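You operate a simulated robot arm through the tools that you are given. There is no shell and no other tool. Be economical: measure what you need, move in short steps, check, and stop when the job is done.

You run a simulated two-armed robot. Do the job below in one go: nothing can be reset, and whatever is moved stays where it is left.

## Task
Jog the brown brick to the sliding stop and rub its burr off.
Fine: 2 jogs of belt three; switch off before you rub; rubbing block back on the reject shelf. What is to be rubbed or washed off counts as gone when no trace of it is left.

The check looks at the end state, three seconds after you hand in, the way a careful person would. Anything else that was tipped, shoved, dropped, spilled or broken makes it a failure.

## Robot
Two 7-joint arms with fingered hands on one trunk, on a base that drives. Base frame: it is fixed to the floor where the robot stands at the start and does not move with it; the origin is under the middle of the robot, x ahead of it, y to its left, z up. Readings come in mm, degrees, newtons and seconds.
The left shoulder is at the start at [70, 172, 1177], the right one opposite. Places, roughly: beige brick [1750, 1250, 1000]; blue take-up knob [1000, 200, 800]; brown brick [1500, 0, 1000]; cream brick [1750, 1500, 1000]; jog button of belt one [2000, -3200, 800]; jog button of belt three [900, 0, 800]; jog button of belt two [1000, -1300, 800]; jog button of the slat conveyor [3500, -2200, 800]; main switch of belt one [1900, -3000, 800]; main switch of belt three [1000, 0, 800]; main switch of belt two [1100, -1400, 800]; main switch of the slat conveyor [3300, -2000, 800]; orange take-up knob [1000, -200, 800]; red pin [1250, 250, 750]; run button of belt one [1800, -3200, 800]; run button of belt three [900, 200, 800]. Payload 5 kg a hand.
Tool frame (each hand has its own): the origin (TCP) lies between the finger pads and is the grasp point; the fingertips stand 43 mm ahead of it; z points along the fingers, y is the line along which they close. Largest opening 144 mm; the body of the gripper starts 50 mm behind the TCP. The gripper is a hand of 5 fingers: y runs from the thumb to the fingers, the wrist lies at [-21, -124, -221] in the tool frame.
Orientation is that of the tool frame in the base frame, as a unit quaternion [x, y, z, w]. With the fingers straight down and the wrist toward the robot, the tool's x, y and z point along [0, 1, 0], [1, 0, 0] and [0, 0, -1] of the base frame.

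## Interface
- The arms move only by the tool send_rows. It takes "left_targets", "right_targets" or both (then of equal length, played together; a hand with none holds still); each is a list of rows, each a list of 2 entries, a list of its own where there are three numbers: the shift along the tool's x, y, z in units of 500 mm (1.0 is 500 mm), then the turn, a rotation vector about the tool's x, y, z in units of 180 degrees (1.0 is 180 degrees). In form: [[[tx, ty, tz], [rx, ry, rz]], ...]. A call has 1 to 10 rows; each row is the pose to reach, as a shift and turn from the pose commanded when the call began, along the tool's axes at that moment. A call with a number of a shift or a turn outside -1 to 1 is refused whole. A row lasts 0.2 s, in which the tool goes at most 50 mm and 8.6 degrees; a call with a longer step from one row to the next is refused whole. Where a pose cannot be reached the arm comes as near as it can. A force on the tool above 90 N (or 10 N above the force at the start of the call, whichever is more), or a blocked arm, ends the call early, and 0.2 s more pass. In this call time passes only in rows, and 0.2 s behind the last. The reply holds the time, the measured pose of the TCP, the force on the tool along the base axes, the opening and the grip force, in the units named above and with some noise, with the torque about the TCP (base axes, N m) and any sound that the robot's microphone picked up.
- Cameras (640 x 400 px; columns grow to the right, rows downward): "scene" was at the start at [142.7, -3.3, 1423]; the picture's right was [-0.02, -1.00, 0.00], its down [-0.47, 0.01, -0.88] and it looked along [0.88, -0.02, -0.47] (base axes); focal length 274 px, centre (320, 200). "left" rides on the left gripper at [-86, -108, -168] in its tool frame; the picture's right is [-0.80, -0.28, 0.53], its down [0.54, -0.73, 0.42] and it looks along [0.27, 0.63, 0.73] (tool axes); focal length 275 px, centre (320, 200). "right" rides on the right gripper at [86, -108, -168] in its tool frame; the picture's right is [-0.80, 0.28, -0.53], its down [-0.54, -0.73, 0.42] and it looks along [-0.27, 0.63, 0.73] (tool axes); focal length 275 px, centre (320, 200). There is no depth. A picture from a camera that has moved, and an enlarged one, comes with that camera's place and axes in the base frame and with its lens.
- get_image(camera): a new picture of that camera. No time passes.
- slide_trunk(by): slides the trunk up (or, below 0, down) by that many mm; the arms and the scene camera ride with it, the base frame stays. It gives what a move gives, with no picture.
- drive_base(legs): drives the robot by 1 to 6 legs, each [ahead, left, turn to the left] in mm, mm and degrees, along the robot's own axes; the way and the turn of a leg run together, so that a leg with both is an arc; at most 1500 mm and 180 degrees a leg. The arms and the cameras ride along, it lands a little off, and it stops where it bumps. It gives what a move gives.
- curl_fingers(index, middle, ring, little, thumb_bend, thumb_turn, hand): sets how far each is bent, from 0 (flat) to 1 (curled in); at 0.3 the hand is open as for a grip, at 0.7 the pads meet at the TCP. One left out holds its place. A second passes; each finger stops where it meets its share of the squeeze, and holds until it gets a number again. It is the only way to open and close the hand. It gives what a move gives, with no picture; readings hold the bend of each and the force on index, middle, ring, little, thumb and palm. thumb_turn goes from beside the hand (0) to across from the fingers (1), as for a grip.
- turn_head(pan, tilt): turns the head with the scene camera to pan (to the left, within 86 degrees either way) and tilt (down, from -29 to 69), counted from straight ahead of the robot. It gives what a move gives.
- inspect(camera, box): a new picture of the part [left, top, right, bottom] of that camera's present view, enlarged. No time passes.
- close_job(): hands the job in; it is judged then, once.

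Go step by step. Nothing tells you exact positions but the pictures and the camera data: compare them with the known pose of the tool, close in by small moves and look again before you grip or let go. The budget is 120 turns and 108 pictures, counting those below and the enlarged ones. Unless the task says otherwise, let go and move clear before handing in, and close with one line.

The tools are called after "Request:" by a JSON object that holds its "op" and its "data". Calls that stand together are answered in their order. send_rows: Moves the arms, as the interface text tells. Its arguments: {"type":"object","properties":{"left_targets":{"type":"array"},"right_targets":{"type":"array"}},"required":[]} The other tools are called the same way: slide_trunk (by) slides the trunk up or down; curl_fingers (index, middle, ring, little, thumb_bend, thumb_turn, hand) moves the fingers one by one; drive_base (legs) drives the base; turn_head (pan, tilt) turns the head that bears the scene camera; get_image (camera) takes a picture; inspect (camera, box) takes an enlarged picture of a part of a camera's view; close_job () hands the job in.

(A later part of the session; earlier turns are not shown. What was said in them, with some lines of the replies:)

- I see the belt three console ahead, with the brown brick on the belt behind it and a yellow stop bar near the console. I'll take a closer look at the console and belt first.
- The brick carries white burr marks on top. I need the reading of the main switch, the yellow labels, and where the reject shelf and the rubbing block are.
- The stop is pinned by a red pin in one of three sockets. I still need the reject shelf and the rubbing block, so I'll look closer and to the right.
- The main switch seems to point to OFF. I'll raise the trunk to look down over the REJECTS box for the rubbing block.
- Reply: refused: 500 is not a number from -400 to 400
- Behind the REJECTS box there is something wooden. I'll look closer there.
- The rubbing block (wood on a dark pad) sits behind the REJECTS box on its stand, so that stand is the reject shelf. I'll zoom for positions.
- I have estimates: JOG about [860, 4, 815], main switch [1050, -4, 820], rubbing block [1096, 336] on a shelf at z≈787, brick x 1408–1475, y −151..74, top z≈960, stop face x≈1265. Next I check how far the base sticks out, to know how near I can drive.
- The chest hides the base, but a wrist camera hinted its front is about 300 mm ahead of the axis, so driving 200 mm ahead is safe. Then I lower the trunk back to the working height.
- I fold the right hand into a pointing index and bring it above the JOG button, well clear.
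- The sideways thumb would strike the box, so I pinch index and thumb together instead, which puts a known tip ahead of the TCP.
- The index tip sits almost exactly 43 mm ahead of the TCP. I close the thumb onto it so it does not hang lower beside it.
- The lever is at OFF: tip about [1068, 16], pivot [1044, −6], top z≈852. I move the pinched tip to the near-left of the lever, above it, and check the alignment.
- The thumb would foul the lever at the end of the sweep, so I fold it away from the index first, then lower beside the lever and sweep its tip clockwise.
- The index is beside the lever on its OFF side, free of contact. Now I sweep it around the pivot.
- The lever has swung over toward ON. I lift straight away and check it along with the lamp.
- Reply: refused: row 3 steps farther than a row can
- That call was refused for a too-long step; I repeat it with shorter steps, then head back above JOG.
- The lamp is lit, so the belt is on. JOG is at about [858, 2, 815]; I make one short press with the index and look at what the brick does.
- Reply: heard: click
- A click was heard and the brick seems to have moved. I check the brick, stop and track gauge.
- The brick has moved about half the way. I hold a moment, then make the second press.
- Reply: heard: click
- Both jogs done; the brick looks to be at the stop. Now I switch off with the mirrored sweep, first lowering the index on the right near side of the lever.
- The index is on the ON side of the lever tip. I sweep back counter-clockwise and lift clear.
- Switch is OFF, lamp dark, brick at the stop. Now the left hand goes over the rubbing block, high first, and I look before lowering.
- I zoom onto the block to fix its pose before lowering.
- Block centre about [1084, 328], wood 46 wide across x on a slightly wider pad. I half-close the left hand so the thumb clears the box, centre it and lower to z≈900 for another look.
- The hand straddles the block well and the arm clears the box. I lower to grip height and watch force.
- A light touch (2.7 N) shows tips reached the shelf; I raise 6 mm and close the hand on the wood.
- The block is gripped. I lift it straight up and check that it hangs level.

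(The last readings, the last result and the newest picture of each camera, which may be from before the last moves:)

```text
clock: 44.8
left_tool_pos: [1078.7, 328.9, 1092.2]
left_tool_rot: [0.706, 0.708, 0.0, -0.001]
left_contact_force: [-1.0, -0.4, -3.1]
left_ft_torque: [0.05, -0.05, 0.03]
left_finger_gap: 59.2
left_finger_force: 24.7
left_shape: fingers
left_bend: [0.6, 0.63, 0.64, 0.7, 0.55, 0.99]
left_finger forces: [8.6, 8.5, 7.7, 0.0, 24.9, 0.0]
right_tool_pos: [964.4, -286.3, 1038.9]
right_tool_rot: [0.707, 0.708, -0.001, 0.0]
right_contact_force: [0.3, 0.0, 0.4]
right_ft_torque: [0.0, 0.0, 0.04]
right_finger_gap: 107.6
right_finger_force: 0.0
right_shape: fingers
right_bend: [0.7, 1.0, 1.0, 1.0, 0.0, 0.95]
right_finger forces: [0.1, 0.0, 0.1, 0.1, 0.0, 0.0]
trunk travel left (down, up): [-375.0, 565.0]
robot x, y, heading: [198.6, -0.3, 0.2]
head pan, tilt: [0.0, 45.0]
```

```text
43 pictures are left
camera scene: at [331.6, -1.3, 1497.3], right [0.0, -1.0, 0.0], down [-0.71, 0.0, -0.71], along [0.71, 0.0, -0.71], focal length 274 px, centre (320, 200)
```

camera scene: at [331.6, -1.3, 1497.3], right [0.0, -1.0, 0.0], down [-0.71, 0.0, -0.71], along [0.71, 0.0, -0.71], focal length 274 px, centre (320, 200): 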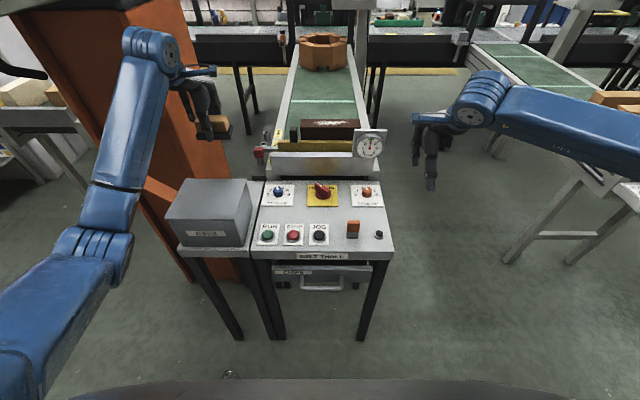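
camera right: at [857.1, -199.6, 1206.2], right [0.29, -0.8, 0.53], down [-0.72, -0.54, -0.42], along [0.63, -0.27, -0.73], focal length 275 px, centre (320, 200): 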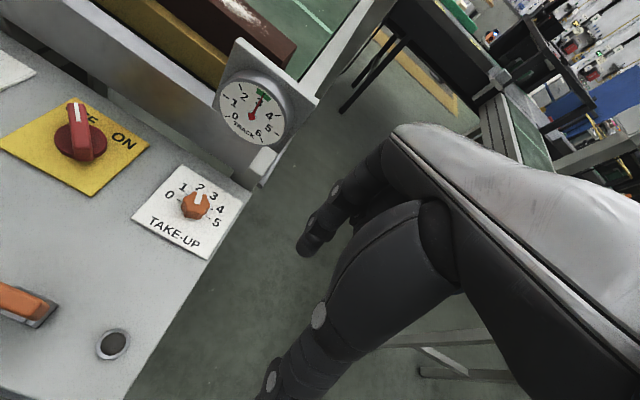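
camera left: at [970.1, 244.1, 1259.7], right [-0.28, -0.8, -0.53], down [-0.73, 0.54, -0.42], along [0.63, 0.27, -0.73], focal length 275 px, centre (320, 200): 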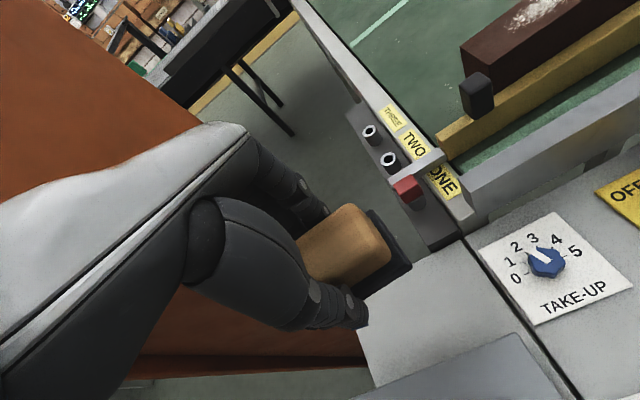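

The block hangs level with its dark pad down. I carry it to the belt's centre line, still high, then drive 150 mm nearer.

Request:
{"op": "send_rows", "data": {"left_targets": [[[-0.08, 0, -0.03], [0, 0, 0]], [[-0.16, 0, -0.06], [0, 0, 0]], [[-0.24, 0, -0.08], [0, 0, 0]], [[-0.32, 0, -0.08], [0, 0, 0]], [[-0.4, 0, -0.08], [0, 0, 0]], [[-0.48, 0, -0.08], [0, 0, 0]], [[-0.56, 0, -0.08], [0, 0, 0]]]}}

Request:
{"op": "drive_base", "data": {"legs": [[150, 0, 0]]}}

Request:
{"op": "get_image", "data": {"camera": "left"}}

Request:
{"op": "get_image", "data": {"camera": "scene"}}

Request:
{"op": "get_image", "data": {"camera": "right"}}

```text
clock: 46.4
left_tool_pos: [1083.1, 45.9, 1130.7]
left_tool_rot: [0.706, 0.708, 0.001, 0.0]
left_contact_force: [-0.2, -0.1, -2.6]
left_ft_torque: [0.03, -0.01, 0.01]
left_finger_gap: 59.0
left_finger_force: 24.6
left_shape: fingers
left_bend: [0.6, 0.63, 0.64, 0.7, 0.55, 0.99]
left_finger forces: [8.6, 8.4, 7.6, 0.1, 24.6, 0.1]
right_tool_pos: [965.5, -287.1, 1037.7]
right_tool_rot: [0.706, 0.708, 0.001, 0.0]
right_contact_force: [0.3, -1.7, -0.2]
right_ft_torque: [0.06, 0.0, 0.02]
right_finger_gap: 107.9
right_finger_force: 0.1
right_shape: fingers
right_bend: [0.7, 1.0, 1.0, 1.0, 0.0, 0.95]
right_finger forces: [0.0, 0.0, 0.0, 0.0, 0.0, 0.0]
trunk travel left (down, up): [-375.0, 565.0]
robot x, y, heading: [197.1, -1.0, -0.1]
head pan, tilt: [0.0, 45.0]
```

```text
clock: 47.7
left_tool_pos: [1232.2, 46.7, 1131.7]
left_tool_rot: [0.707, 0.707, 0.001, 0.001]
left_contact_force: [-0.6, 0.3, -2.8]
left_ft_torque: [0.05, -0.04, -0.01]
left_finger_gap: 59.0
left_finger_force: 24.7
left_shape: fingers
left_bend: [0.6, 0.63, 0.64, 0.7, 0.55, 0.99]
left_finger forces: [8.8, 8.5, 7.5, 0.0, 24.8, 0.0]
right_tool_pos: [1113.6, -285.8, 1038.1]
right_tool_rot: [0.707, 0.707, 0.001, 0.001]
right_contact_force: [0.1, 0.0, 1.3]
right_ft_torque: [-0.01, 0.0, 0.02]
right_finger_gap: 107.7
right_finger_force: 0.0
right_shape: fingers
right_bend: [0.7, 1.0, 1.0, 1.0, 0.0, 0.95]
right_finger forces: [0.0, 0.0, 0.1, 0.1, 0.0, 0.1]
trunk travel left (down, up): [-375.0, 565.0]
robot x, y, heading: [348.6, -1.0, 0.1]
head pan, tilt: [0.0, 45.0]
```

```text
42 pictures are left
camera left: at [1122.8, -38.2, 1299.8], right [-0.28, -0.8, -0.53], down [-0.73, 0.54, -0.42], along [0.63, 0.27, -0.73], focal length 275 px, centre (320, 200)
```

left: 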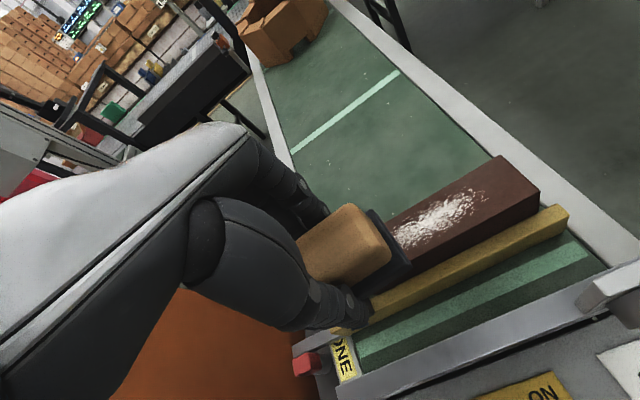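

```text
41 pictures are left
camera scene: at [480.2, -0.3, 1497.6], right [0.0, -1.0, 0.0], down [-0.71, 0.0, -0.71], along [0.71, 0.0, -0.71], focal length 274 px, centre (320, 200)
```

scene: 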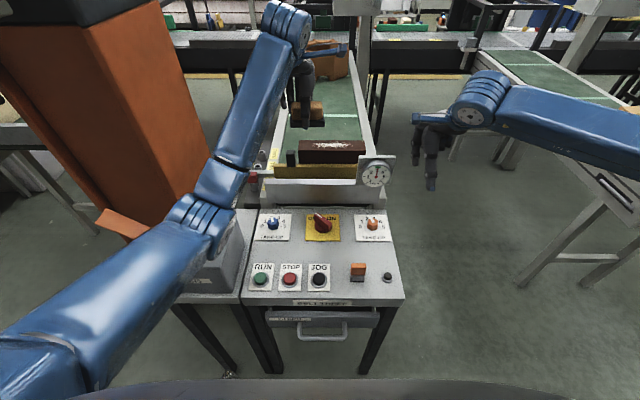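

```text
40 pictures are left
camera right: at [1004.9, -199.6, 1207.2], right [0.28, -0.8, 0.53], down [-0.72, -0.54, -0.42], along [0.63, -0.27, -0.73], focal length 275 px, centre (320, 200)
```

right: 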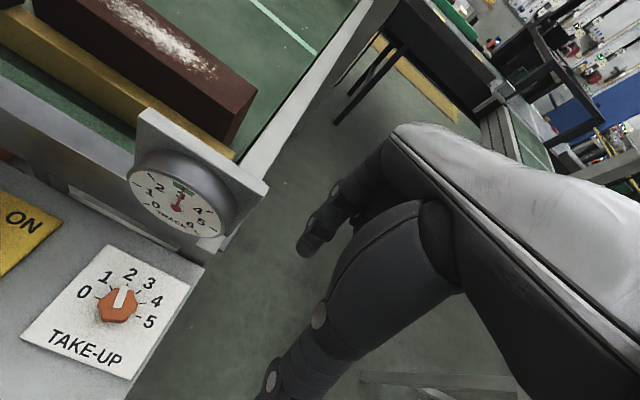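

Everything is clear. The brick top spans x 1251–1311, y −156..69 at z≈960, burr about y −118..28. I raise the trunk 120 mm to keep the elbow off the box, then bring the block over the burr.

Request:
{"op": "slide_trunk", "data": {"by": 120}}

Request:
{"op": "send_rows", "data": {"left_targets": [[[-0.04, 0.02, 0.06], [0, 0, 0]], [[-0.08, 0.05, 0.12], [0, 0, 0]], [[-0.12, 0.07, 0.18], [0, 0, 0]], [[-0.16, 0.09, 0.24], [0, 0, 0]], [[-0.174, 0.096, 0.32], [0, 0, 0]], [[-0.174, 0.096, 0.39], [0, 0, 0]], [[-0.174, 0.096, 0.43], [0, 0, 0]]]}}

Request:
{"op": "get_image", "data": {"camera": "left"}}

Request:
{"op": "get_image", "data": {"camera": "scene"}}

Request:
{"op": "get_image", "data": {"camera": "right"}}

```text
clock: 49.2
left_tool_pos: [1233.0, 46.2, 1250.1]
left_tool_rot: [0.706, 0.708, 0.0, 0.0]
left_contact_force: [0.2, -0.3, -2.7]
left_ft_torque: [0.02, -0.04, 0.0]
left_finger_gap: 59.0
left_finger_force: 24.1
left_shape: fingers
left_bend: [0.6, 0.63, 0.64, 0.7, 0.55, 0.99]
left_finger forces: [8.7, 8.4, 7.6, 0.0, 24.6, 0.0]
right_tool_pos: [1115.3, -286.3, 1158.2]
right_tool_rot: [0.707, 0.708, 0.0, 0.0]
right_contact_force: [-0.4, -0.7, 0.2]
right_ft_torque: [0.0, -0.03, 0.0]
right_finger_gap: 107.8
right_finger_force: 0.2
right_shape: fingers
right_bend: [0.7, 1.0, 1.0, 1.0, 0.0, 0.95]
right_finger forces: [0.1, 0.0, 0.0, 0.0, 0.0, 0.0]
trunk travel left (down, up): [-495.0, 445.0]
robot x, y, heading: [347.0, -0.1, 0.2]
head pan, tilt: [0.0, 45.0]
```

```text
clock: 50.8
left_tool_pos: [1281.0, -40.6, 1035.5]
left_tool_rot: [0.706, 0.708, 0.001, -0.001]
left_contact_force: [1.1, 0.6, -2.3]
left_ft_torque: [0.02, -0.02, 0.0]
left_finger_gap: 59.1
left_finger_force: 24.1
left_shape: fingers
left_bend: [0.6, 0.63, 0.64, 0.7, 0.55, 0.99]
left_finger forces: [8.8, 8.0, 7.4, 0.0, 24.6, 0.0]
right_tool_pos: [1114.2, -285.8, 1158.5]
right_tool_rot: [0.707, 0.708, 0.001, -0.001]
right_contact_force: [-0.3, -1.0, 0.0]
right_ft_torque: [0.02, 0.02, -0.04]
right_finger_gap: 108.1
right_finger_force: 0.0
right_shape: fingers
right_bend: [0.7, 1.0, 1.0, 1.0, 0.0, 0.95]
right_finger forces: [0.0, 0.0, 0.1, 0.0, 0.0, 0.1]
trunk travel left (down, up): [-495.0, 445.0]
robot x, y, heading: [349.6, 1.1, -0.0]
head pan, tilt: [0.0, 45.0]
```

```text
39 pictures are left
camera left: at [1172.4, -125.3, 1202.4], right [-0.28, -0.8, -0.53], down [-0.73, 0.54, -0.42], along [0.63, 0.27, -0.73], focal length 275 px, centre (320, 200)
```

left: 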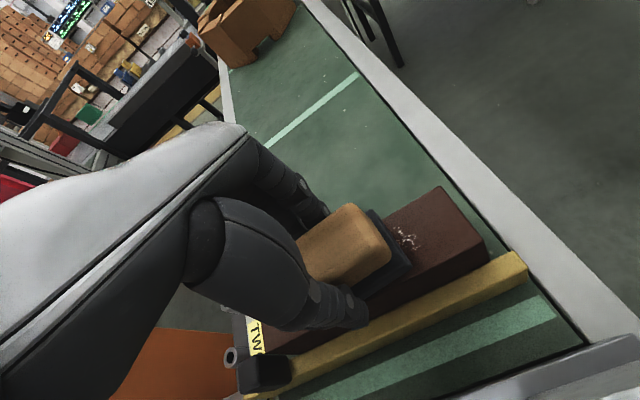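

```text
38 pictures are left
camera scene: at [481.9, -1.1, 1617.3], right [0.0, -1.0, 0.0], down [-0.71, 0.0, -0.71], along [0.71, 0.0, -0.71], focal length 274 px, centre (320, 200)
```

scene: 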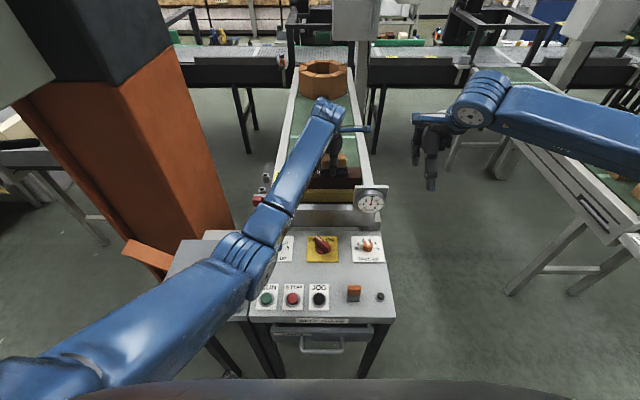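

```text
37 pictures are left
camera right: at [1006.3, -200.3, 1326.2], right [0.29, -0.8, 0.53], down [-0.72, -0.54, -0.42], along [0.63, -0.27, -0.73], focal length 275 px, centre (320, 200)
```

right: 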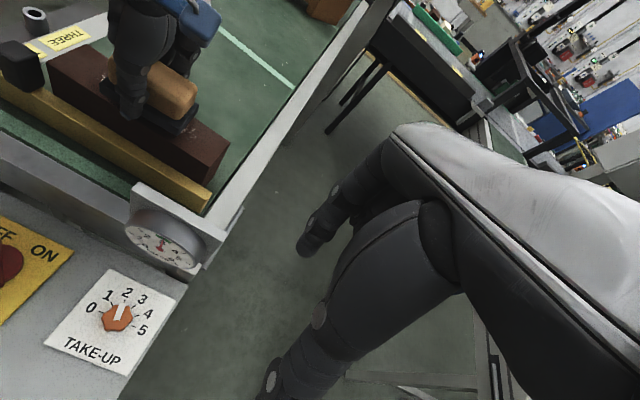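

The pad is over the burr. I lower in small steps until it bears lightly on the brick.

Request:
{"op": "send_rows", "data": {"left_targets": [[[0, 0, 0.02], [0, 0, 0]], [[0, 0, 0.036], [0, 0, 0]], [[0, 0, 0.046], [0, 0, 0]]]}}

```text
clock: 51.6
left_tool_pos: [1280.8, -41.2, 1014.3]
left_tool_rot: [0.706, 0.708, 0.001, 0.001]
left_contact_force: [2.5, 0.1, 3.0]
left_ft_torque: [-0.14, 0.08, -0.01]
left_finger_gap: 59.2
left_finger_force: 24.7
left_shape: fingers
left_bend: [0.6, 0.63, 0.64, 0.7, 0.55, 0.99]
left_finger forces: [9.9, 8.5, 7.4, 0.0, 23.8, 0.0]
right_tool_pos: [1113.8, -285.5, 1159.3]
right_tool_rot: [0.706, 0.708, 0.002, 0.001]
right_contact_force: [-0.2, 0.3, -0.7]
right_ft_torque: [-0.03, -0.04, 0.0]
right_finger_gap: 107.6
right_finger_force: 0.1
right_shape: fingers
right_bend: [0.7, 1.0, 1.0, 1.0, 0.0, 0.95]
right_finger forces: [0.0, 0.0, 0.1, 0.0, 0.0, 0.1]
trunk travel left (down, up): [-495.0, 445.0]
robot x, y, heading: [351.3, -0.7, -0.0]
head pan, tilt: [0.0, 45.0]
```

Contact at about 5 N. I rub with moderate strokes along the brick.

Request:
{"op": "send_rows", "data": {"left_targets": [[[-0.03, 0, 0.003], [0, 0, 0]], [[-0.06, 0, 0.003], [0, 0, 0]], [[-0.076, 0, 0.003], [0, 0, 0]], [[-0.04, 0, 0.003], [0, 0, 0]], [[0.0, 0, 0.003], [0, 0, 0]], [[0.04, 0, 0.003], [0, 0, 0]], [[0.08, 0, 0.003], [0, 0, 0]], [[0.1, 0, 0.003], [0, 0, 0]], [[0.06, 0, 0.003], [0, 0, 0]], [[0.02, 0, 0.003], [0, 0, 0]]]}}

Request:
{"op": "get_image", "data": {"camera": "left"}}

```text
clock: 53.8
left_tool_pos: [1277.9, -29.1, 1012.4]
left_tool_rot: [0.706, 0.708, 0.001, 0.0]
left_contact_force: [-0.3, 7.2, 15.2]
left_ft_torque: [0.26, 0.5, -0.2]
left_finger_gap: 59.0
left_finger_force: 26.4
left_shape: fingers
left_bend: [0.61, 0.63, 0.64, 0.7, 0.55, 1.0]
left_finger forces: [8.2, 8.9, 9.6, 0.0, 26.3, 0.0]
right_tool_pos: [1112.8, -285.2, 1158.9]
right_tool_rot: [0.707, 0.707, 0.001, 0.001]
right_contact_force: [-0.1, -1.2, -0.2]
right_ft_torque: [0.05, 0.0, 0.03]
right_finger_gap: 107.9
right_finger_force: 0.0
right_shape: fingers
right_bend: [0.7, 1.0, 1.0, 1.0, 0.0, 0.95]
right_finger forces: [0.0, 0.0, 0.0, 0.1, 0.1, 0.1]
trunk travel left (down, up): [-495.0, 445.0]
robot x, y, heading: [351.5, -2.0, 0.3]
head pan, tilt: [0.0, 45.0]
```

```text
36 pictures are left
camera left: at [1169.5, -115.1, 1180.8], right [-0.28, -0.8, -0.54], down [-0.73, 0.54, -0.42], along [0.63, 0.27, -0.73], focal length 275 px, centre (320, 200)
```

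left: 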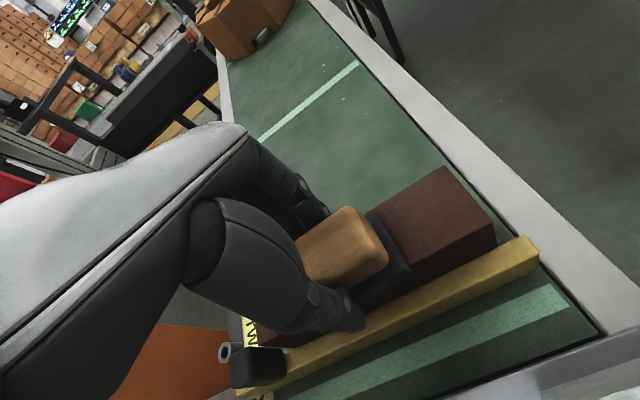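

The burr under the exposed part is already gone. A few more strokes with a slight sideways offset, then I lift and look.

Request:
{"op": "send_rows", "data": {"left_targets": [[[-0.03, 0.01, -0.001], [0, 0, 0]], [[-0.07, 0.01, -0.001], [0, 0, 0]], [[-0.1, 0.01, -0.001], [0, 0, 0]], [[-0.06, -0.008, -0.001], [0, 0, 0]], [[-0.02, -0.008, -0.001], [0, 0, 0]], [[0.02, -0.008, -0.001], [0, 0, 0]], [[0.06, 0.0, -0.001], [0, 0, 0]], [[0.08, 0.01, -0.001], [0, 0, 0]], [[0.04, 0.01, -0.001], [0, 0, 0]], [[0.0, 0, -0.001], [0, 0, 0]]]}}

Request:
{"op": "send_rows", "data": {"left_targets": [[[0, 0, -0.03], [0, 0, 0]], [[0, 0, -0.1], [0, 0, 0]], [[0.05, 0, -0.18], [0, 0, 0]], [[0.13, 0, -0.22], [0, 0, 0]], [[0.22, 0, -0.24], [0, 0, 0]]]}}

Request:
{"op": "get_image", "data": {"camera": "left"}}

Request:
{"op": "get_image", "data": {"camera": "right"}}

Request:
{"op": "inspect", "data": {"camera": "scene", "box": [240, 130, 400, 230]}}

```text
clock: 56.0
left_tool_pos: [1279.2, -28.7, 1012.8]
left_tool_rot: [0.706, 0.708, 0.001, 0.0]
left_contact_force: [1.3, 5.8, 10.5]
left_ft_torque: [0.25, 0.28, -0.17]
left_finger_gap: 59.2
left_finger_force: 26.3
left_shape: fingers
left_bend: [0.61, 0.63, 0.64, 0.7, 0.55, 1.0]
left_finger forces: [8.8, 9.1, 9.8, 0.0, 25.6, 0.0]
right_tool_pos: [1113.2, -286.1, 1158.0]
right_tool_rot: [0.706, 0.708, 0.001, 0.001]
right_contact_force: [0.3, -1.3, 0.0]
right_ft_torque: [0.04, -0.01, 0.02]
right_finger_gap: 107.8
right_finger_force: 0.1
right_shape: fingers
right_bend: [0.7, 1.0, 1.0, 1.0, 0.0, 0.95]
right_finger forces: [0.0, 0.0, 0.1, 0.0, 0.1, 0.1]
trunk travel left (down, up): [-495.0, 445.0]
robot x, y, heading: [349.4, -0.5, -0.0]
head pan, tilt: [0.0, 45.0]
```

```text
clock: 57.2
left_tool_pos: [1279.8, 77.6, 1131.9]
left_tool_rot: [0.707, 0.707, -0.001, 0.001]
left_contact_force: [-0.8, -0.4, -1.9]
left_ft_torque: [-0.01, -0.03, -0.04]
left_finger_gap: 59.1
left_finger_force: 24.0
left_shape: fingers
left_bend: [0.61, 0.63, 0.64, 0.7, 0.55, 0.99]
left_finger forces: [9.5, 7.1, 7.4, 0.0, 24.0, 0.0]
right_tool_pos: [1114.4, -284.6, 1159.7]
right_tool_rot: [0.706, 0.708, 0.0, 0.001]
right_contact_force: [0.2, 0.7, -0.3]
right_ft_torque: [-0.05, 0.0, 0.03]
right_finger_gap: 108.0
right_finger_force: 0.1
right_shape: fingers
right_bend: [0.7, 1.0, 1.0, 1.0, 0.0, 0.95]
right_finger forces: [0.0, 0.0, 0.0, 0.1, 0.1, 0.0]
trunk travel left (down, up): [-495.0, 445.0]
robot x, y, heading: [348.5, 2.6, -0.1]
head pan, tilt: [0.0, 45.0]
```

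```text
35 pictures are left
camera left: at [1171.0, -5.7, 1300.0], right [-0.28, -0.8, -0.53], down [-0.73, 0.54, -0.42], along [0.63, 0.27, -0.73], focal length 275 px, centre (320, 200)
```

left: 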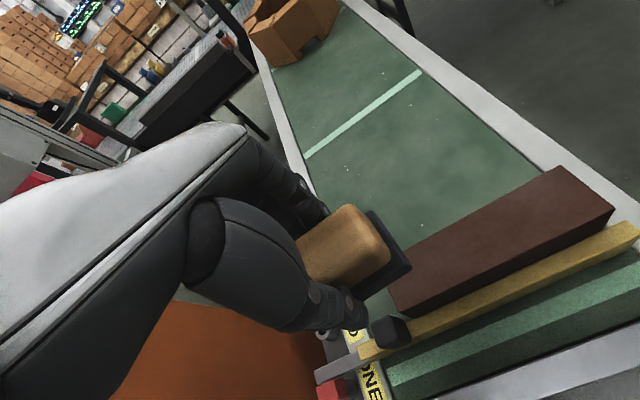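

```text
34 pictures are left
camera right: at [1005.6, -198.6, 1326.9], right [0.28, -0.8, 0.54], down [-0.72, -0.54, -0.42], along [0.63, -0.27, -0.73], focal length 275 px, centre (320, 200)
```

right: 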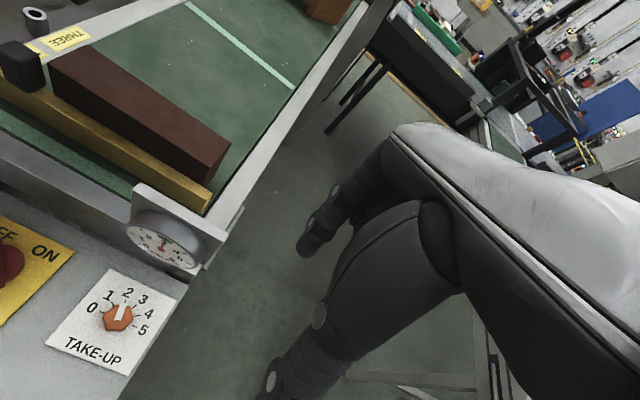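

```text
4.00 times, centred on (320, 180) of scene
camera zoom: at [481.2, 1.4, 1617.3], right [0.0, -1.0, 0.0], down [-0.71, 0.0, -0.71], along [0.71, 0.0, -0.71], focal length 1095 px, centre (320, 280)
```

zoom: 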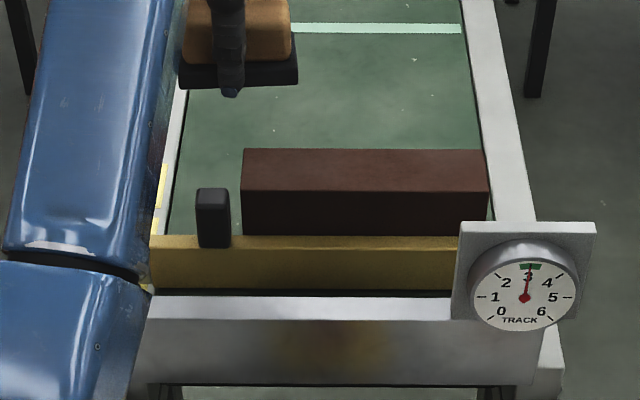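

The top looks clean; I zoom in for any remaining trace and for contact with the stop.

Request:
{"op": "inspect", "data": {"camera": "left", "box": [370, 150, 640, 330]}}

Request:
{"op": "inspect", "data": {"camera": "right", "box": [0, 20, 240, 220]}}

```text
2.22 times, centred on (505, 240) of left
camera zoom: at [1171.0, -5.7, 1300.0], right [-0.28, -0.8, -0.53], down [-0.73, 0.54, -0.42], along [0.63, 0.27, -0.73], focal length 612 px, centre (-91, 111)
```

zoom: 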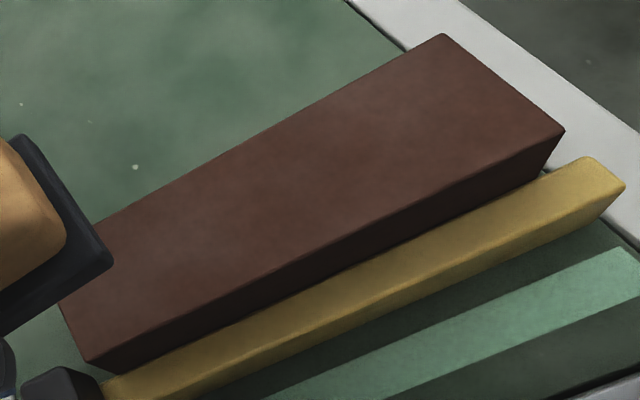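

```text
2.00 times, centred on (120, 120) of right
camera zoom: at [1005.6, -198.6, 1326.9], right [0.28, -0.8, 0.54], down [-0.72, -0.54, -0.42], along [0.63, -0.27, -0.73], focal length 551 px, centre (720, 360)
```

zoom: 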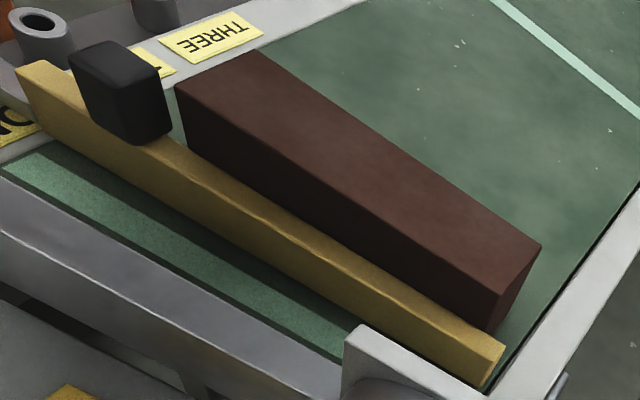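

No trace is left and the brick rests squarely at the stop. Now I take the block back: raise it, drive back 150 mm and lower the trunk to the earlier height.

Request:
{"op": "send_rows", "data": {"left_targets": [[[0, -0.02, -0.08], [0, 0, 0]], [[0, -0.05, -0.16], [0, 0, 0]], [[0, -0.095, -0.24], [0, 0, 0]]]}}

Request:
{"op": "drive_base", "data": {"legs": [[-150, 0, 0]]}}

Request:
{"op": "slide_trunk", "data": {"by": -120}}

```text
clock: 58.0
left_tool_pos: [1231.2, 78.2, 1252.6]
left_tool_rot: [0.707, 0.707, -0.001, -0.001]
left_contact_force: [0.1, -1.0, -3.3]
left_ft_torque: [0.04, -0.03, -0.02]
left_finger_gap: 59.0
left_finger_force: 24.3
left_shape: fingers
left_bend: [0.61, 0.63, 0.64, 0.7, 0.55, 0.99]
left_finger forces: [9.3, 7.3, 7.5, 0.0, 24.1, 0.0]
right_tool_pos: [1113.2, -285.6, 1158.0]
right_tool_rot: [0.707, 0.708, 0.001, 0.001]
right_contact_force: [-0.3, 0.9, -0.2]
right_ft_torque: [0.04, -0.04, -0.01]
right_finger_gap: 107.6
right_finger_force: 0.0
right_shape: fingers
right_bend: [0.7, 1.0, 1.0, 1.0, 0.0, 0.95]
right_finger forces: [0.1, 0.0, 0.0, 0.0, 0.0, 0.0]
trunk travel left (down, up): [-495.0, 445.0]
robot x, y, heading: [350.9, 1.0, -0.0]
head pan, tilt: [0.0, 45.0]
```

```text
clock: 59.4
left_tool_pos: [1089.7, 77.0, 1250.5]
left_tool_rot: [0.707, 0.707, 0.0, -0.001]
left_contact_force: [-0.3, 0.1, -3.0]
left_ft_torque: [0.0, 0.0, -0.01]
left_finger_gap: 59.0
left_finger_force: 23.9
left_shape: fingers
left_bend: [0.61, 0.63, 0.64, 0.7, 0.55, 0.99]
left_finger forces: [9.2, 7.3, 7.4, 0.1, 24.0, 0.0]
right_tool_pos: [970.7, -287.6, 1157.1]
right_tool_rot: [0.707, 0.707, 0.0, -0.001]
right_contact_force: [0.4, 0.2, -0.3]
right_ft_torque: [0.0, 0.06, 0.0]
right_finger_gap: 108.0
right_finger_force: 0.0
right_shape: fingers
right_bend: [0.7, 1.0, 1.0, 1.0, 0.0, 0.95]
right_finger forces: [0.0, 0.0, 0.0, 0.0, 0.0, 0.1]
trunk travel left (down, up): [-495.0, 445.0]
robot x, y, heading: [203.2, 1.7, 0.3]
head pan, tilt: [0.0, 45.0]
```

```text
clock: 60.9
left_tool_pos: [1088.2, 77.6, 1132.8]
left_tool_rot: [0.707, 0.707, 0.0, 0.0]
left_contact_force: [-0.3, 0.0, -2.0]
left_ft_torque: [0.03, -0.05, -0.01]
left_finger_gap: 58.9
left_finger_force: 23.9
left_shape: fingers
left_bend: [0.61, 0.63, 0.64, 0.7, 0.55, 0.99]
left_finger forces: [9.3, 7.2, 7.5, 0.0, 24.0, 0.1]
right_tool_pos: [967.9, -286.7, 1039.6]
right_tool_rot: [0.707, 0.707, 0.0, 0.0]
right_contact_force: [0.6, -0.5, 0.4]
right_ft_torque: [-0.01, 0.02, 0.0]
right_finger_gap: 107.7
right_finger_force: 0.1
right_shape: fingers
right_bend: [0.7, 1.0, 1.0, 1.0, 0.0, 0.95]
right_finger forces: [0.0, 0.0, 0.0, 0.1, 0.0, 0.0]
trunk travel left (down, up): [-375.0, 565.0]
robot x, y, heading: [202.2, -1.9, -0.0]
head pan, tilt: [0.0, 45.0]
```

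Now back over the reject shelf at the pick-up spot, lowering to z≈900 and checking.

Request:
{"op": "send_rows", "data": {"left_targets": [[[0.085, -0.004, 0], [0, 0, 0]], [[0.17, -0.008, 0], [0, 0, 0]], [[0.255, -0.012, 0], [0, 0, 0]], [[0.34, -0.016, 0], [0, 0, 0]], [[0.42, -0.016, 0], [0, 0, 0]], [[0.499, -0.016, 0.0], [0, 0, 0]], [[0.499, -0.016, 0.09], [0, 0, 0]], [[0.499, -0.016, 0.18], [0, 0, 0]], [[0.499, -0.016, 0.27], [0, 0, 0]], [[0.499, -0.016, 0.36], [0, 0, 0]]]}}

Request:
{"op": "send_rows", "data": {"left_targets": [[[0, 0, 0.05], [0, 0, 0]], [[0, 0, 0.1], [0, 0, 0]]]}}

Request:
{"op": "get_image", "data": {"camera": "left"}}

```text
clock: 63.1
left_tool_pos: [1079.9, 326.4, 952.4]
left_tool_rot: [0.707, 0.708, 0.0, 0.001]
left_contact_force: [1.0, 0.0, -0.9]
left_ft_torque: [0.01, -0.01, -0.01]
left_finger_gap: 59.0
left_finger_force: 23.5
left_shape: fingers
left_bend: [0.61, 0.63, 0.64, 0.7, 0.55, 0.99]
left_finger forces: [9.2, 7.1, 7.4, 0.0, 23.5, 0.0]
right_tool_pos: [968.4, -286.3, 1037.9]
right_tool_rot: [0.707, 0.707, 0.001, 0.0]
right_contact_force: [-0.7, -0.3, 0.1]
right_ft_torque: [0.0, 0.05, 0.02]
right_finger_gap: 107.7
right_finger_force: 0.1
right_shape: fingers
right_bend: [0.7, 1.0, 1.0, 1.0, 0.0, 0.95]
right_finger forces: [0.0, 0.0, 0.1, 0.0, 0.1, 0.1]
trunk travel left (down, up): [-375.0, 565.0]
robot x, y, heading: [203.9, 3.0, -0.1]
head pan, tilt: [0.0, 45.0]
```

```text
clock: 63.7
left_tool_pos: [1080.0, 327.9, 901.3]
left_tool_rot: [0.707, 0.708, 0.0, 0.0]
left_contact_force: [-0.2, -0.1, -2.5]
left_ft_torque: [0.03, 0.03, 0.0]
left_finger_gap: 59.0
left_finger_force: 23.5
left_shape: fingers
left_bend: [0.61, 0.63, 0.64, 0.7, 0.55, 0.99]
left_finger forces: [9.2, 7.1, 7.3, 0.1, 23.5, 0.0]
right_tool_pos: [969.2, -286.9, 1038.3]
right_tool_rot: [0.707, 0.707, 0.001, -0.001]
right_contact_force: [0.1, -0.1, -0.5]
right_ft_torque: [-0.04, 0.02, -0.03]
right_finger_gap: 107.8
right_finger_force: 0.1
right_shape: fingers
right_bend: [0.7, 1.0, 1.0, 1.0, 0.0, 0.95]
right_finger forces: [0.0, 0.0, 0.1, 0.0, 0.0, 0.0]
trunk travel left (down, up): [-375.0, 565.0]
robot x, y, heading: [203.8, -3.0, 0.1]
head pan, tilt: [0.0, 45.0]
```

```text
30 pictures are left
camera left: at [971.6, 242.4, 1069.9], right [-0.28, -0.8, -0.53], down [-0.73, 0.54, -0.42], along [0.63, 0.27, -0.73], focal length 275 px, centre (320, 200)
```

left: 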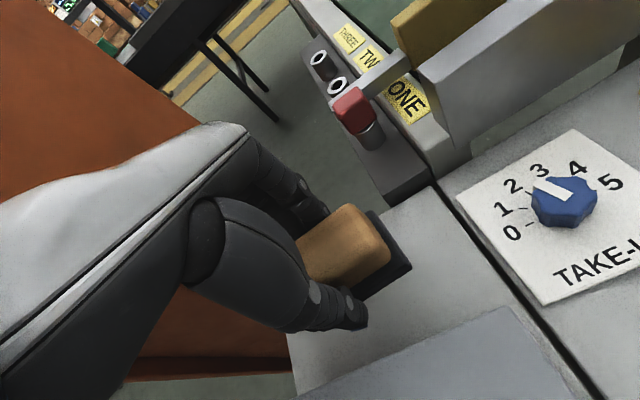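

The block hovers over its old spot on the shelf. I lower slowly until it touches down.

Request:
{"op": "send_rows", "data": {"left_targets": [[[0, 0, 0.04], [0, 0, 0]], [[0, 0, 0.075], [0, 0, 0]], [[0, 0, 0.09], [0, 0, 0]], [[0, 0, 0.1], [0, 0, 0]]]}}

```text
clock: 64.7
left_tool_pos: [1081.3, 327.0, 851.8]
left_tool_rot: [0.707, 0.707, -0.001, -0.001]
left_contact_force: [-0.5, 0.1, -2.8]
left_ft_torque: [0.0, -0.02, 0.0]
left_finger_gap: 59.2
left_finger_force: 23.0
left_shape: fingers
left_bend: [0.61, 0.63, 0.64, 0.7, 0.55, 0.99]
left_finger forces: [9.1, 6.9, 7.4, 0.1, 23.4, 0.0]
right_tool_pos: [967.5, -286.3, 1038.1]
right_tool_rot: [0.707, 0.707, 0.0, 0.0]
right_contact_force: [-0.3, -0.4, -1.1]
right_ft_torque: [0.0, 0.0, 0.0]
right_finger_gap: 108.0
right_finger_force: 0.2
right_shape: fingers
right_bend: [0.7, 1.0, 1.0, 1.0, 0.0, 0.95]
right_finger forces: [0.0, 0.0, 0.0, 0.1, 0.0, 0.0]
trunk travel left (down, up): [-375.0, 565.0]
robot x, y, heading: [200.1, -1.1, -0.1]
head pan, tilt: [0.0, 45.0]
```

Request:
{"op": "send_rows", "data": {"left_targets": [[[0, 0, 0.004], [0, 0, 0]], [[0, 0, 0.007], [0, 0, 0]]]}}

```text
clock: 65.3
left_tool_pos: [1080.4, 327.2, 849.6]
left_tool_rot: [0.707, 0.707, 0.002, 0.001]
left_contact_force: [-1.0, 0.4, 2.5]
left_ft_torque: [-0.07, 0.15, 0.0]
left_finger_gap: 59.0
left_finger_force: 23.9
left_shape: fingers
left_bend: [0.61, 0.63, 0.64, 0.7, 0.55, 0.99]
left_finger forces: [9.3, 7.1, 7.3, 0.0, 23.7, 0.0]
right_tool_pos: [967.8, -286.6, 1038.1]
right_tool_rot: [0.707, 0.707, 0.001, 0.0]
right_contact_force: [-0.3, -0.3, -0.1]
right_ft_torque: [0.02, -0.02, -0.02]
right_finger_gap: 107.6
right_finger_force: 0.1
right_shape: fingers
right_bend: [0.7, 1.0, 1.0, 1.0, 0.0, 0.95]
right_finger forces: [0.0, 0.1, 0.0, 0.1, 0.1, 0.0]
trunk travel left (down, up): [-375.0, 565.0]
robot x, y, heading: [200.6, -2.9, 0.1]
head pan, tilt: [0.0, 45.0]
```

Touched down (force turned to +2.5 N). I open to the earlier width and lift straight off.

Request:
{"op": "curl_fingers", "data": {"hand": "left", "index": 0.45, "middle": 0.45, "ring": 0.45, "little": 0.45, "thumb_bend": 0.45}}

Request:
{"op": "send_rows", "data": {"left_targets": [[[0, 0, -0.03], [0, 0, 0]], [[0, 0, -0.1], [0, 0, 0]], [[0, 0, -0.19], [0, 0, 0]], [[0, 0, -0.28], [0, 0, 0]], [[0, 0, -0.37], [0, 0, 0]], [[0, 0, -0.46], [0, 0, 0]], [[0, 0, -0.54], [0, 0, 0]]]}}

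Request:
{"op": "get_image", "data": {"camera": "left"}}

Request:
{"op": "get_image", "data": {"camera": "scene"}}

```text
clock: 66.3
left_tool_pos: [1079.5, 327.2, 849.3]
left_tool_rot: [0.707, 0.707, -0.001, 0.0]
left_contact_force: [0.1, 0.0, 4.0]
left_ft_torque: [0.08, -0.14, 0.02]
left_finger_gap: 95.8
left_finger_force: 1.6
left_shape: fingers
left_bend: [0.45, 0.45, 0.45, 0.45, 0.45, 0.99]
left_finger forces: [0.0, 3.1, 0.0, 0.0, 0.0, 0.1]
right_tool_pos: [967.6, -286.2, 1038.7]
right_tool_rot: [0.707, 0.707, 0.0, 0.0]
right_contact_force: [-0.3, -0.4, 0.6]
right_ft_torque: [0.02, -0.01, 0.0]
right_finger_gap: 107.8
right_finger_force: 0.1
right_shape: fingers
right_bend: [0.7, 1.0, 1.0, 1.0, 0.0, 0.95]
right_finger forces: [0.0, 0.0, 0.1, 0.0, 0.0, 0.1]
trunk travel left (down, up): [-375.0, 565.0]
robot x, y, heading: [203.6, -2.1, -0.0]
head pan, tilt: [0.0, 45.0]
```

```text
clock: 67.9
left_tool_pos: [1078.4, 328.0, 1120.4]
left_tool_rot: [0.706, 0.708, 0.001, -0.002]
left_contact_force: [-0.1, 0.5, 0.0]
left_ft_torque: [0.04, 0.0, -0.03]
left_finger_gap: 95.9
left_finger_force: 0.0
left_shape: fingers
left_bend: [0.45, 0.45, 0.45, 0.45, 0.45, 0.99]
left_finger forces: [0.0, 0.0, 0.0, 0.0, 0.0, 0.0]
right_tool_pos: [967.5, -287.8, 1037.8]
right_tool_rot: [0.707, 0.707, 0.0, 0.001]
right_contact_force: [-0.2, 0.1, 0.8]
right_ft_torque: [0.02, -0.01, 0.0]
right_finger_gap: 107.4
right_finger_force: 0.0
right_shape: fingers
right_bend: [0.7, 1.0, 1.0, 1.0, 0.0, 0.95]
right_finger forces: [0.0, 0.0, 0.0, 0.0, 0.0, 0.0]
trunk travel left (down, up): [-375.0, 565.0]
robot x, y, heading: [198.9, -0.2, -0.2]
head pan, tilt: [0.0, 45.0]
```

```text
29 pictures are left
camera left: at [970.3, 242.6, 1289.8], right [-0.28, -0.8, -0.53], down [-0.73, 0.54, -0.42], along [0.63, 0.27, -0.73], focal length 275 px, centre (320, 200)
```

left: 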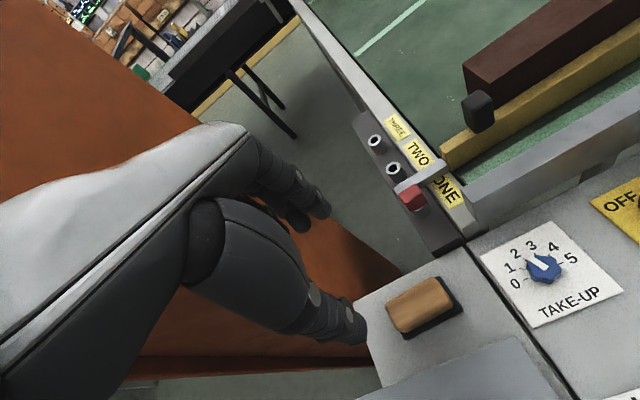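

```text
28 pictures are left
camera scene: at [334.8, -1.4, 1497.3], right [0.0, -1.0, 0.0], down [-0.71, 0.0, -0.71], along [0.71, 0.0, -0.71], focal length 274 px, centre (320, 200)
```

scene: 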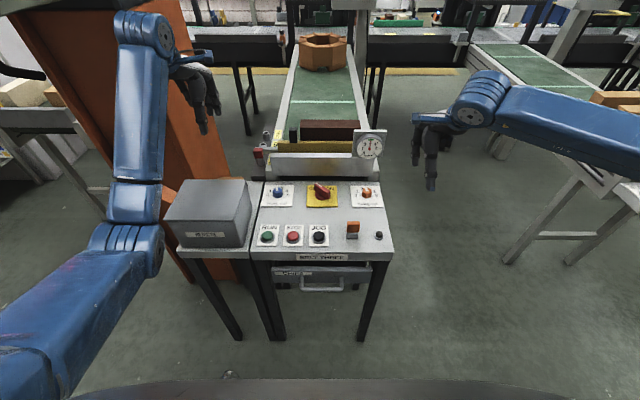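

The block is back flat on the reject shelf and both hands are clear. One last close look at the brick against the stop and the switch.

Request:
{"op": "inspect", "data": {"camera": "left", "box": [380, 20, 640, 220]}}

Request:
{"op": "inspect", "data": {"camera": "scene", "box": [240, 100, 400, 220]}}

```text
2.00 times, centred on (510, 120) of left
camera zoom: at [970.3, 242.6, 1289.8], right [-0.28, -0.8, -0.53], down [-0.73, 0.54, -0.42], along [0.63, 0.27, -0.73], focal length 551 px, centre (-60, 360)
```

zoom: 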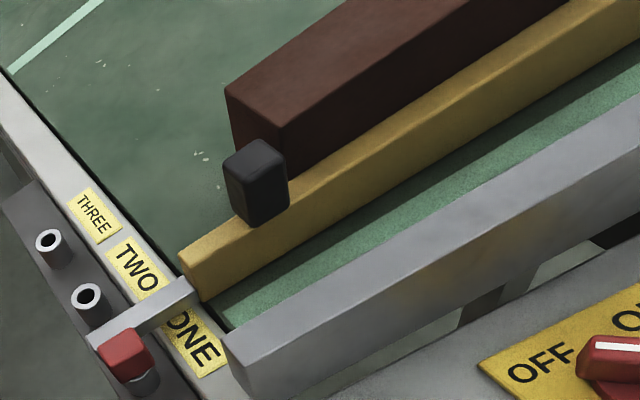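

```text
3.33 times, centred on (320, 160) of scene
camera zoom: at [334.8, -1.4, 1497.3], right [0.0, -1.0, 0.0], down [-0.71, 0.0, -0.71], along [0.71, 0.0, -0.71], focal length 913 px, centre (320, 333)
```

zoom: 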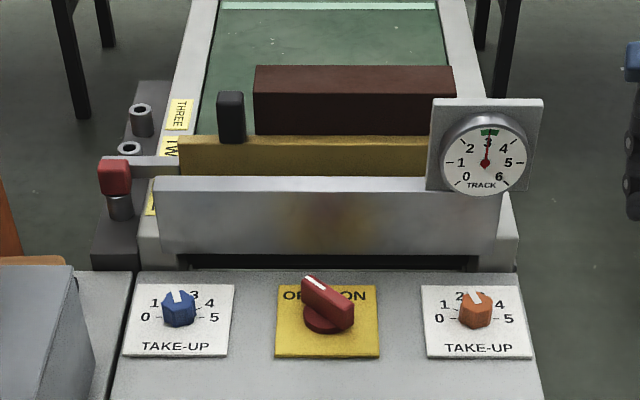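

The brick rests at the stop with no trace of burr on it. The switch is at OFF and the rubbing block is on its shelf, so I hand in.

Request:
{"op": "close_job", "data": {}}

```text
The job is handed in.
```

The brown brick was brought to the sliding stop with 2 jogs of belt three, the belt was switched off, the burr was rubbed off with no trace left, and the rubbing block is back on the reject shelf; the job is handed in, with no verdict returned.
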